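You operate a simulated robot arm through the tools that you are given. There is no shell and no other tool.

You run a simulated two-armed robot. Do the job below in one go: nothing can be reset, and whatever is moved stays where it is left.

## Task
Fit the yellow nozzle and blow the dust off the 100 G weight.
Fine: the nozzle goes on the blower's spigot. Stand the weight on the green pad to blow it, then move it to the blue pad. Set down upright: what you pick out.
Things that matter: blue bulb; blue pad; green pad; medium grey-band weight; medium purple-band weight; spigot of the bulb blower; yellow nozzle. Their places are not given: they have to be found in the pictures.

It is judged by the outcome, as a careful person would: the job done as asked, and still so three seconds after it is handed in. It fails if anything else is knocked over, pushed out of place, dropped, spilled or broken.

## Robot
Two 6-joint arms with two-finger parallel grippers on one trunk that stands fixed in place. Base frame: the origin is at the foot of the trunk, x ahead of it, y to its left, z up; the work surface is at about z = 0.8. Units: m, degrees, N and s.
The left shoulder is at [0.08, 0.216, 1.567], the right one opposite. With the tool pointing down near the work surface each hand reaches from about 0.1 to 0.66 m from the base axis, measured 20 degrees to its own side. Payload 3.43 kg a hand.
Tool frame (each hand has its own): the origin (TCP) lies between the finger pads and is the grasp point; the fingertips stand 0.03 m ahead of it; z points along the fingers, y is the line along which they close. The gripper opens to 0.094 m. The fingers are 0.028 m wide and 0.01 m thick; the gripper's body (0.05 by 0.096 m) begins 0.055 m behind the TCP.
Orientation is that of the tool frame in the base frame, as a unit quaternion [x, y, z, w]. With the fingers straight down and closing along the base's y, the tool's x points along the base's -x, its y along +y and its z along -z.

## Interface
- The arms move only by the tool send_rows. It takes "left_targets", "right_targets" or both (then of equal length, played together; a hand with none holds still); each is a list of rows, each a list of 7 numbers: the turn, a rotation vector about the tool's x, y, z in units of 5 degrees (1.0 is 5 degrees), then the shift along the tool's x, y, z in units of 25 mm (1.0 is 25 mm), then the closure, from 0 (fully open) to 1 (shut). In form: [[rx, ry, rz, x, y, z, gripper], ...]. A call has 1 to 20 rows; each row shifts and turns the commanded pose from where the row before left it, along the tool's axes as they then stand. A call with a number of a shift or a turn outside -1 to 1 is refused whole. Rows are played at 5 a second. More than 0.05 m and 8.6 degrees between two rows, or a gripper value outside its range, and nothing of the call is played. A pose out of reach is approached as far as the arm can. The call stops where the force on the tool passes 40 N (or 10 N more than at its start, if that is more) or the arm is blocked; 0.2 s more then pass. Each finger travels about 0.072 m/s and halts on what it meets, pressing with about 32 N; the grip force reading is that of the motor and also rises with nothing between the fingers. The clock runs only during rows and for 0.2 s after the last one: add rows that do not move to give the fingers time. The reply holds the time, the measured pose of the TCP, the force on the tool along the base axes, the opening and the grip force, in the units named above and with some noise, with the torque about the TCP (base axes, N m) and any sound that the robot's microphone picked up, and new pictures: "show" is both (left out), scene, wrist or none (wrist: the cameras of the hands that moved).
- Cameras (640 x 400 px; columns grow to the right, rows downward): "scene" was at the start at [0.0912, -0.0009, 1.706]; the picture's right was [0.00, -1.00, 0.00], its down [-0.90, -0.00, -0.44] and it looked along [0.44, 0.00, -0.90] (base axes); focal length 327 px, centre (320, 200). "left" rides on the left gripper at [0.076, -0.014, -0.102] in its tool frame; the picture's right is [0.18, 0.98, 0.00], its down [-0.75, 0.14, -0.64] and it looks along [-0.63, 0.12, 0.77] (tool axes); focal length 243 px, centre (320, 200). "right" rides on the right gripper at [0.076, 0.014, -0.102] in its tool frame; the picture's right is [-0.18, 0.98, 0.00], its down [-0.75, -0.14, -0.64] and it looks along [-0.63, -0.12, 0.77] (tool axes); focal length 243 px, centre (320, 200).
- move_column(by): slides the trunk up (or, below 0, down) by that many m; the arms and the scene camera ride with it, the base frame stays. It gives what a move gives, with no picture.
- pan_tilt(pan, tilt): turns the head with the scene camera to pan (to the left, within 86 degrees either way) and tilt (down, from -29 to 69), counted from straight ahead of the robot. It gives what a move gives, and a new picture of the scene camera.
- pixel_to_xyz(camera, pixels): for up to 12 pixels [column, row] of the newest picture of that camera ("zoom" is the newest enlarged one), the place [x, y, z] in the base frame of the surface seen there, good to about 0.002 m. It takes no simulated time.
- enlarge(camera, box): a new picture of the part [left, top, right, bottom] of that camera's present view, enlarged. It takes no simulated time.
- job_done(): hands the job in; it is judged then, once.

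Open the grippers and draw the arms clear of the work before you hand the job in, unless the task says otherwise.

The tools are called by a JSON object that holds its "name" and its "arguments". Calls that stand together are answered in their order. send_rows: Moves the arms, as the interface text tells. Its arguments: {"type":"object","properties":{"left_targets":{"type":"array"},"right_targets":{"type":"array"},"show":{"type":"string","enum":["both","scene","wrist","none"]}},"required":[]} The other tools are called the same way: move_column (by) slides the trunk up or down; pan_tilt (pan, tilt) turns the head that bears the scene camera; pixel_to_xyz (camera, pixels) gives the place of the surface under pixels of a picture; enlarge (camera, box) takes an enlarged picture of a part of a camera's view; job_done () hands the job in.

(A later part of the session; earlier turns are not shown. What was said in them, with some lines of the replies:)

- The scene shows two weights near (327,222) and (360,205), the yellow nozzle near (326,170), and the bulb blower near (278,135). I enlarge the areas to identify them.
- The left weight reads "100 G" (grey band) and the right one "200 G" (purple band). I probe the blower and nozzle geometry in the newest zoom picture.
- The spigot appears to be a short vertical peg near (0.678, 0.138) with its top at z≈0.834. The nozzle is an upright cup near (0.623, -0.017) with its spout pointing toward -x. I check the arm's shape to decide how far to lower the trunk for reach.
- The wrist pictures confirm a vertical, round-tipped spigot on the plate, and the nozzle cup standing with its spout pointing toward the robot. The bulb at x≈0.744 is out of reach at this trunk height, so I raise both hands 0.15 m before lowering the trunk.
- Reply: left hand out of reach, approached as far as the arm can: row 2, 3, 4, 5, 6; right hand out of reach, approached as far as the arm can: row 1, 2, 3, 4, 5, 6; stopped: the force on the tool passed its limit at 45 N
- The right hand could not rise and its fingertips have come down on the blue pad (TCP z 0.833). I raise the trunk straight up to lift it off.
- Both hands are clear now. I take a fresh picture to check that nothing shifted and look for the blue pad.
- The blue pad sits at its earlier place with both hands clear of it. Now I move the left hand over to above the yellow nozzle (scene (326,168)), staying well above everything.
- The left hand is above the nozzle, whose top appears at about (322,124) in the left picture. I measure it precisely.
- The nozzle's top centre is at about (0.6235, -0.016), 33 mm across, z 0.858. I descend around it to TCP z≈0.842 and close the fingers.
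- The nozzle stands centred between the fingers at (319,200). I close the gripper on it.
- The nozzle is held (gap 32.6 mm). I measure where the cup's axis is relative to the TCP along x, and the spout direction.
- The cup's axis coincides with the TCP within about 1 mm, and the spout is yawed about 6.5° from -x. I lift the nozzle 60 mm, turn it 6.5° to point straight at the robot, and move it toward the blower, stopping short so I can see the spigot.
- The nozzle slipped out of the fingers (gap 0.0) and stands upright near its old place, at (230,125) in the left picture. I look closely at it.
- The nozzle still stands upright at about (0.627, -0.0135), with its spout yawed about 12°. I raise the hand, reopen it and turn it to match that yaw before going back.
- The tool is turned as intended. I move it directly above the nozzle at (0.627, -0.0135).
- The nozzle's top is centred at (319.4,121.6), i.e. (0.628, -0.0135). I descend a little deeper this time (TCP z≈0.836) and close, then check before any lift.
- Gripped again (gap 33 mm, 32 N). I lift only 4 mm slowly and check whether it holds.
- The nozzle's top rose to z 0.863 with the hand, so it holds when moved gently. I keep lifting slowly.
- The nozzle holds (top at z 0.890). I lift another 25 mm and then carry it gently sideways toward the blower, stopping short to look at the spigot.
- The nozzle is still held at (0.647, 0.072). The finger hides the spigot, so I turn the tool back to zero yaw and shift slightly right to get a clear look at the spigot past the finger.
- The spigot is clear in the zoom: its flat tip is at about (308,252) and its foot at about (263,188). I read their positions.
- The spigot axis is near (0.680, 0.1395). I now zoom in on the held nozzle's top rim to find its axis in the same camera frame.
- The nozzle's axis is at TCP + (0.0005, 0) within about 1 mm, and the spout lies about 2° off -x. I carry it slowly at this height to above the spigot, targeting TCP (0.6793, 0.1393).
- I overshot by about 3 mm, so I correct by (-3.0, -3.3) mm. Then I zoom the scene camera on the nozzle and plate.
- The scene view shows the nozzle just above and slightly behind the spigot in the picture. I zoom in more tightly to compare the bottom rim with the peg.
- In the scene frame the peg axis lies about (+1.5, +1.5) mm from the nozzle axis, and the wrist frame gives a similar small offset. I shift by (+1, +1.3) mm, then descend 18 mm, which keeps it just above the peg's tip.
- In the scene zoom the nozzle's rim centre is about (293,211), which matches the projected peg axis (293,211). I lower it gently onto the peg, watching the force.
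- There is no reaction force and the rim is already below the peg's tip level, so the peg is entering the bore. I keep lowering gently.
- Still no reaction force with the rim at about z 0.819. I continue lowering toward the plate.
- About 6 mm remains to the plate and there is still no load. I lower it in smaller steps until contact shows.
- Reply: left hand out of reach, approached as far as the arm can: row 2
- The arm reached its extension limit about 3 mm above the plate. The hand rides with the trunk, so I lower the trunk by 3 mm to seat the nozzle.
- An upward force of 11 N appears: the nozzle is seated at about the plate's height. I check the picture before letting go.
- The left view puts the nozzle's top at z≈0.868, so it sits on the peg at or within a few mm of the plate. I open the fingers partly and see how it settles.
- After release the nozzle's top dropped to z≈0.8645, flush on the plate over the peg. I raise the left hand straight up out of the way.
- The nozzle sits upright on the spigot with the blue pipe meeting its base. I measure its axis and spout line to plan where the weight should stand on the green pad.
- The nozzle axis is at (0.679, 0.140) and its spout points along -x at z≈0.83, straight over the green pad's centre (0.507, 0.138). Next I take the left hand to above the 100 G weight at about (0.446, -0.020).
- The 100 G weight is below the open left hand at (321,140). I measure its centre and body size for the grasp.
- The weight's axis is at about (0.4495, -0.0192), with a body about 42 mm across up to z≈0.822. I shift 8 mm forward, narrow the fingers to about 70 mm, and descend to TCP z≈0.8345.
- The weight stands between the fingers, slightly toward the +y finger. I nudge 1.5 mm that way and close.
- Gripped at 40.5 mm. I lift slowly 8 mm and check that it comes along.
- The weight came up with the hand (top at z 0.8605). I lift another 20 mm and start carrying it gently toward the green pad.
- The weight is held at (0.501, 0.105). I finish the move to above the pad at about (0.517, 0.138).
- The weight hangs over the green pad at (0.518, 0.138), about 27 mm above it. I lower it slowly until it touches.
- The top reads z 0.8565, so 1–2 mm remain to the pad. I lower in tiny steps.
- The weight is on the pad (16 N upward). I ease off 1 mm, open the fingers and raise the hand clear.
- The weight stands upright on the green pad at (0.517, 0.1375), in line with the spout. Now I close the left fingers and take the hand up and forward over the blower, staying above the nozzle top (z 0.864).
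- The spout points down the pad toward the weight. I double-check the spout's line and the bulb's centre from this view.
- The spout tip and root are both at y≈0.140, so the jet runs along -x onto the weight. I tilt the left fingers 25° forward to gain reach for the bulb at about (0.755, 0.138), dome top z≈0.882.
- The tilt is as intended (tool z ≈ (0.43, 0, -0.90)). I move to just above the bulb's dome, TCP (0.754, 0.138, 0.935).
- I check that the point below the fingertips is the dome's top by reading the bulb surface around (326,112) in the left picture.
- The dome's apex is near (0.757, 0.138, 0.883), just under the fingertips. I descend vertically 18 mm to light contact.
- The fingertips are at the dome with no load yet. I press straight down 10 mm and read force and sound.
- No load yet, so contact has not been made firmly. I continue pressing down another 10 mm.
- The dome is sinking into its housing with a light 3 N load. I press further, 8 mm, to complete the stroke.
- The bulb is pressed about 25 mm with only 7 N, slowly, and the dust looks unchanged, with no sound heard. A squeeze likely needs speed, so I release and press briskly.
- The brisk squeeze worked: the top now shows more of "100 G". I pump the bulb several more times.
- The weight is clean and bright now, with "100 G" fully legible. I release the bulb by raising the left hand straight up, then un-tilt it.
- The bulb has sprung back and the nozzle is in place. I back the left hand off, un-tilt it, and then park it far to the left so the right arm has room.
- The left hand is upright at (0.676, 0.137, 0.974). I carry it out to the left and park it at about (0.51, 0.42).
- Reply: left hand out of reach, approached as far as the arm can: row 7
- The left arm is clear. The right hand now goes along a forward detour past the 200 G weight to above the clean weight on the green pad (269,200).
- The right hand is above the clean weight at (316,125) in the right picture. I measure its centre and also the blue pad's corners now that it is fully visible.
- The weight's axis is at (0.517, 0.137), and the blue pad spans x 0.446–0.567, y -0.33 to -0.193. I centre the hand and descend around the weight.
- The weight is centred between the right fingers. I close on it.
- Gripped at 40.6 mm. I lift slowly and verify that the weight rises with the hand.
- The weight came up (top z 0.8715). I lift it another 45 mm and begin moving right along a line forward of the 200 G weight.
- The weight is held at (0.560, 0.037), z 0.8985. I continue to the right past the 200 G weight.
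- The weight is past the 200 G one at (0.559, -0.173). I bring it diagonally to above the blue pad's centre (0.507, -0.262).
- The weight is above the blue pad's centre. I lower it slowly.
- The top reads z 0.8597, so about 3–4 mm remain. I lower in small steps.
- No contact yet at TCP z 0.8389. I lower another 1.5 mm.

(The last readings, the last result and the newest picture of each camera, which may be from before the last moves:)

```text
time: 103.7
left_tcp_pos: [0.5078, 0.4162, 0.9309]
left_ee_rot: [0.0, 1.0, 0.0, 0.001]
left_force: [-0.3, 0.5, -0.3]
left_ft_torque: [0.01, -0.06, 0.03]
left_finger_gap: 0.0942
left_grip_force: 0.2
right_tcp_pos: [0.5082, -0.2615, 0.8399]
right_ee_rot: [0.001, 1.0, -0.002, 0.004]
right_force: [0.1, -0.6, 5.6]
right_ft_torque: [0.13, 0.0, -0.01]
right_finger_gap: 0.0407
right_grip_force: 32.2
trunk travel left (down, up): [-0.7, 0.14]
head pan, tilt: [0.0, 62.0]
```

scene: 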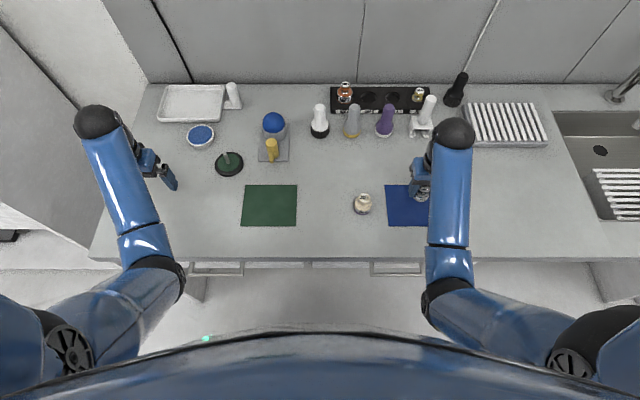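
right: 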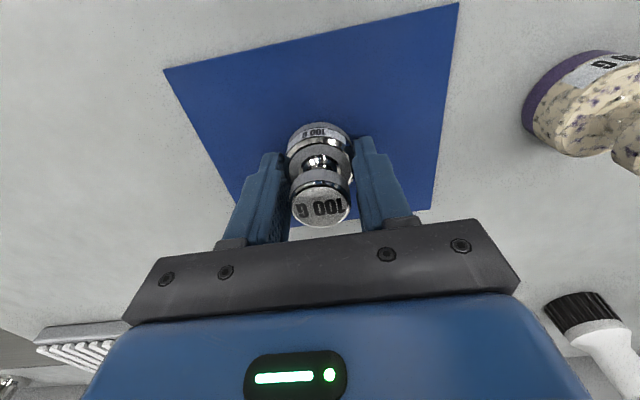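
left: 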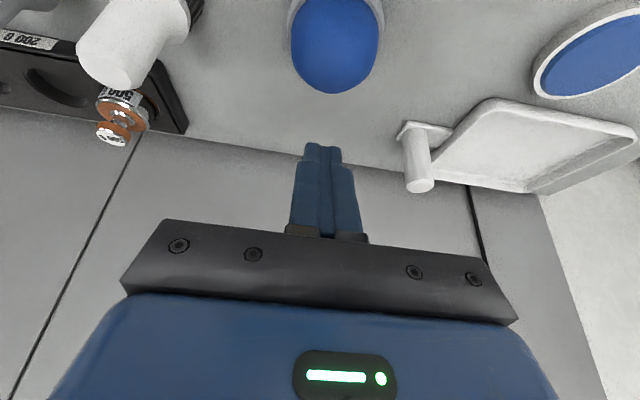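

The weight touches the pad (5.6 N upward). I open the fingers and raise the hand straight up.

{"name": "send_rows", "arguments": {"right_targets": [[0, 0, 0, 0, 0, 0, 0.5], [0, 0, 0, 0, 0, 0, 0.35], [0, 0, 0, 0, 0, 0, 0.25], [0, 0, 0, 0, 0, 0, 0.25], [0, 0, 0, 0, 0, -0.3, 0.25], [0, 0, 0, 0, 0, -0.6, 0.25], [0, 0, 0, 0, 0, -0.6, 0.25], [0, 0, 0, 0, 0, -0.6, 0.25], [0, 0, 0, 0, 0, -0.6, 0.25], [0, 0, 0, 0, 0, -0.5, 0.25], [0, 0, 0, 0, 0, 0, 0.25]], "show": "both"}}

```text
time: 106.1
left_tcp_pos: [0.5092, 0.4182, 0.9293]
left_ee_rot: [0.001, 1.0, 0.0, 0.001]
left_force: [0.1, 0.3, 0.4]
left_ft_torque: [0.04, 0.0, 0.0]
left_finger_gap: 0.0937
left_grip_force: 0.2
right_tcp_pos: [0.5077, -0.2608, 0.9199]
right_ee_rot: [0.001, 1.0, -0.001, 0.003]
right_force: [0.2, 0.3, -0.4]
right_ft_torque: [-0.01, -0.01, 0.0]
right_finger_gap: 0.0703
right_grip_force: 0.1
trunk travel left (down, up): [-0.7, 0.14]
head pan, tilt: [0.0, 62.0]
```

scene: 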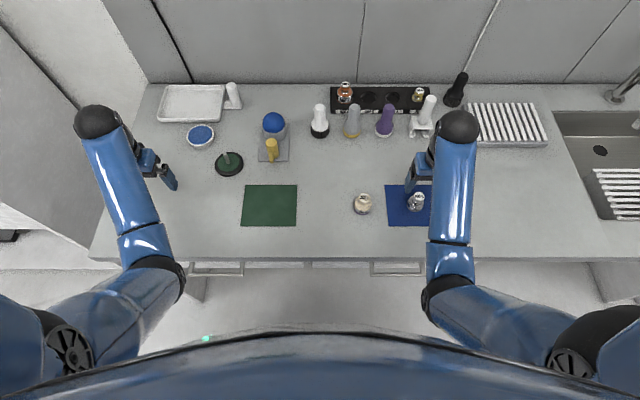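
right: 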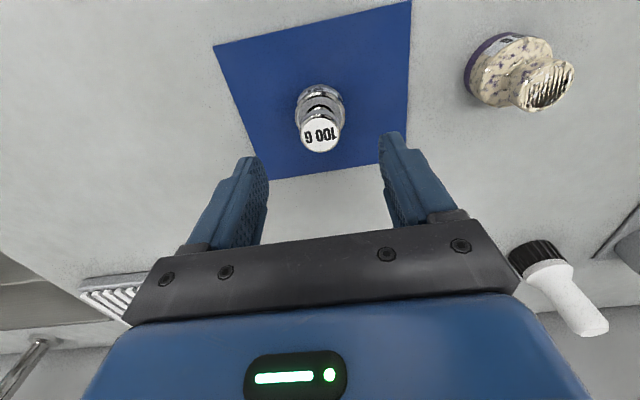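

The weight stands upright on the blue pad. I raise the trunk to lift both hands well clear, and open the right gripper while moving it off to the right.

{"name": "move_column", "arguments": {"by": 0.12}}

{"name": "send_rows", "arguments": {"right_targets": [[0, 0, 0, 0, -0.8, 0, 0.1], [0, 0, 0, 0, -0.8, 0, 0], [0, 0, 0, 0, -0.8, 0, 0], [0, 0, 0, 0, -0.8, 0, 0], [0, 0, 0, 0, -0.8, 0, 0], [0, 0, 0, 0, 0, 0, 0]], "show": "both"}}

{"name": "enlarge", "arguments": {"camera": "scene", "box": [230, 90, 450, 240]}}

```text
time: 107.6
left_tcp_pos: [0.5092, 0.4162, 1.0495]
left_ee_rot: [0.0, 1.0, -0.001, 0.001]
left_force: [0.2, -0.5, -0.1]
left_ft_torque: [-0.03, -0.02, 0.03]
left_finger_gap: 0.0939
left_grip_force: 0.1
right_tcp_pos: [0.5082, -0.2634, 1.0391]
right_ee_rot: [0.001, 1.0, -0.001, 0.003]
right_force: [-0.5, 0.9, 0.3]
right_ft_torque: [0.01, 0.01, -0.04]
right_finger_gap: 0.0706
right_grip_force: 0.1
trunk travel left (down, up): [-0.82, 0.02]
head pan, tilt: [0.0, 62.0]
```

```text
time: 109.0
left_tcp_pos: [0.5085, 0.416, 1.0491]
left_ee_rot: [-0.001, 1.0, -0.001, 0.001]
left_force: [-0.6, 0.3, -0.3]
left_ft_torque: [-0.01, 0.0, 0.01]
left_finger_gap: 0.0941
left_grip_force: 0.0
right_tcp_pos: [0.5073, -0.3617, 1.0396]
right_ee_rot: [0.001, 1.0, -0.002, 0.004]
right_force: [0.2, 0.2, -0.7]
right_ft_torque: [0.01, 0.0, 0.02]
right_finger_gap: 0.094
right_grip_force: 0.0
trunk travel left (down, up): [-0.82, 0.02]
head pan, tilt: [0.0, 62.0]
```

scene: 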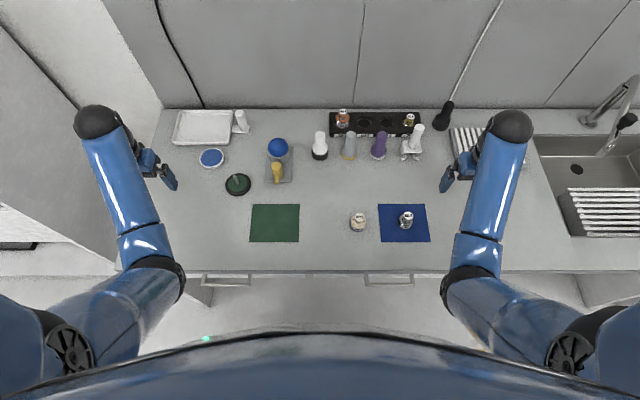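
right: 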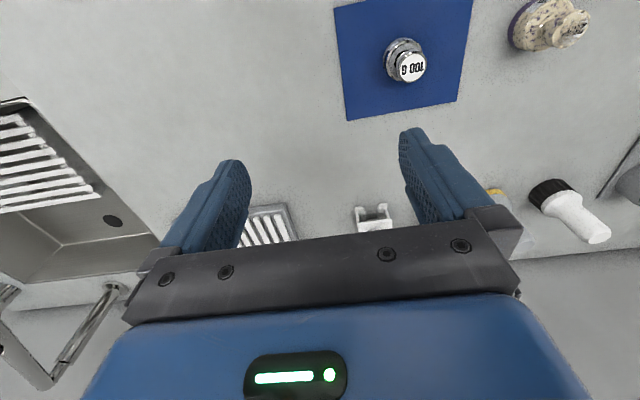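

```text
2.67 times, centred on (340, 165) of scene
```

zoom: 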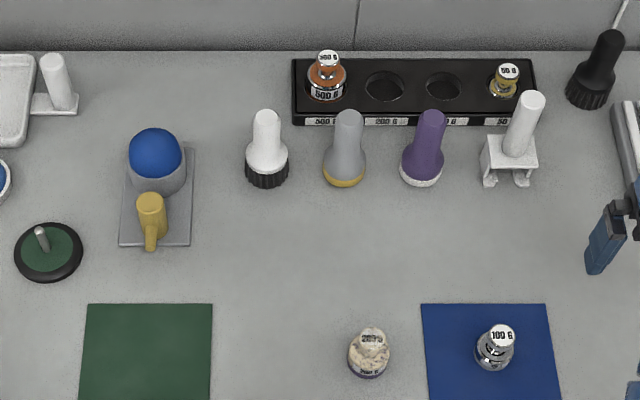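

Both hands are clear and open. I take a last close look at the weight and the nozzle before handing in.

{"name": "enlarge", "arguments": {"camera": "scene", "box": [375, 195, 435, 245]}}

{"name": "enlarge", "arguments": {"camera": "scene", "box": [250, 130, 310, 190]}}

```text
8.00 times, centred on (405, 220) of scene
```

zoom: 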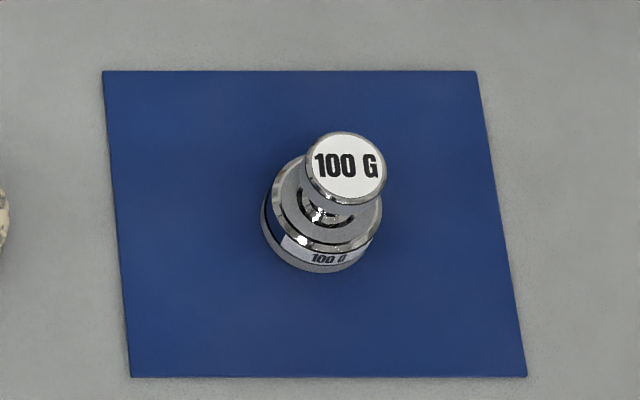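

```text
6.67 times, centred on (280, 160) of scene
```

zoom: 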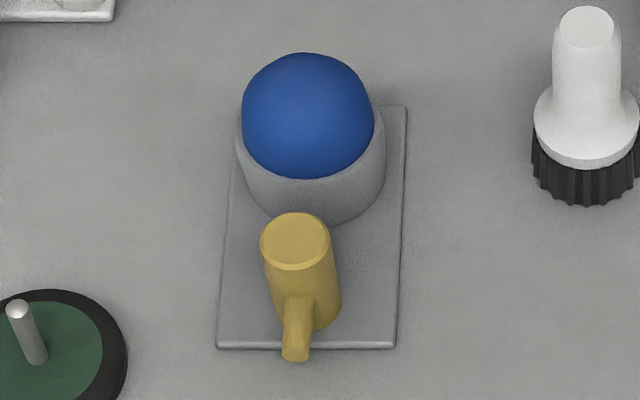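

The 100 G weight is clean and upright on the blue pad. The nozzle is seated on the spigot, and everything else is where it was. I hand the job in.

{"name": "job_done", "arguments": {}}

```text
The job is handed in.
```

The job is finished and handed in. The yellow nozzle is on the blower's spigot, and the 100 G weight was blown clean on the green pad. It now stands upright on the blue pad.

- **Early contact:** while I was lowering the trunk, the right fingertips came down on the blue pad, and the move stopped at 45 N. I lifted straight off. The pad's corners read within about 3 mm of where they were before, which is about what the camera can resolve.
- **Nozzle slip:** the nozzle slid out of the fingers on the first lift and stayed standing upright. I picked it up again more slowly and seated it on the second try.
- **Blowing:** a slow press on the bulb did nothing. Three brisk presses cleared the dust, and "100 G" now reads clearly.

The last pictures show nothing else knocked over or visibly moved. Both hands are open and clear of the work.
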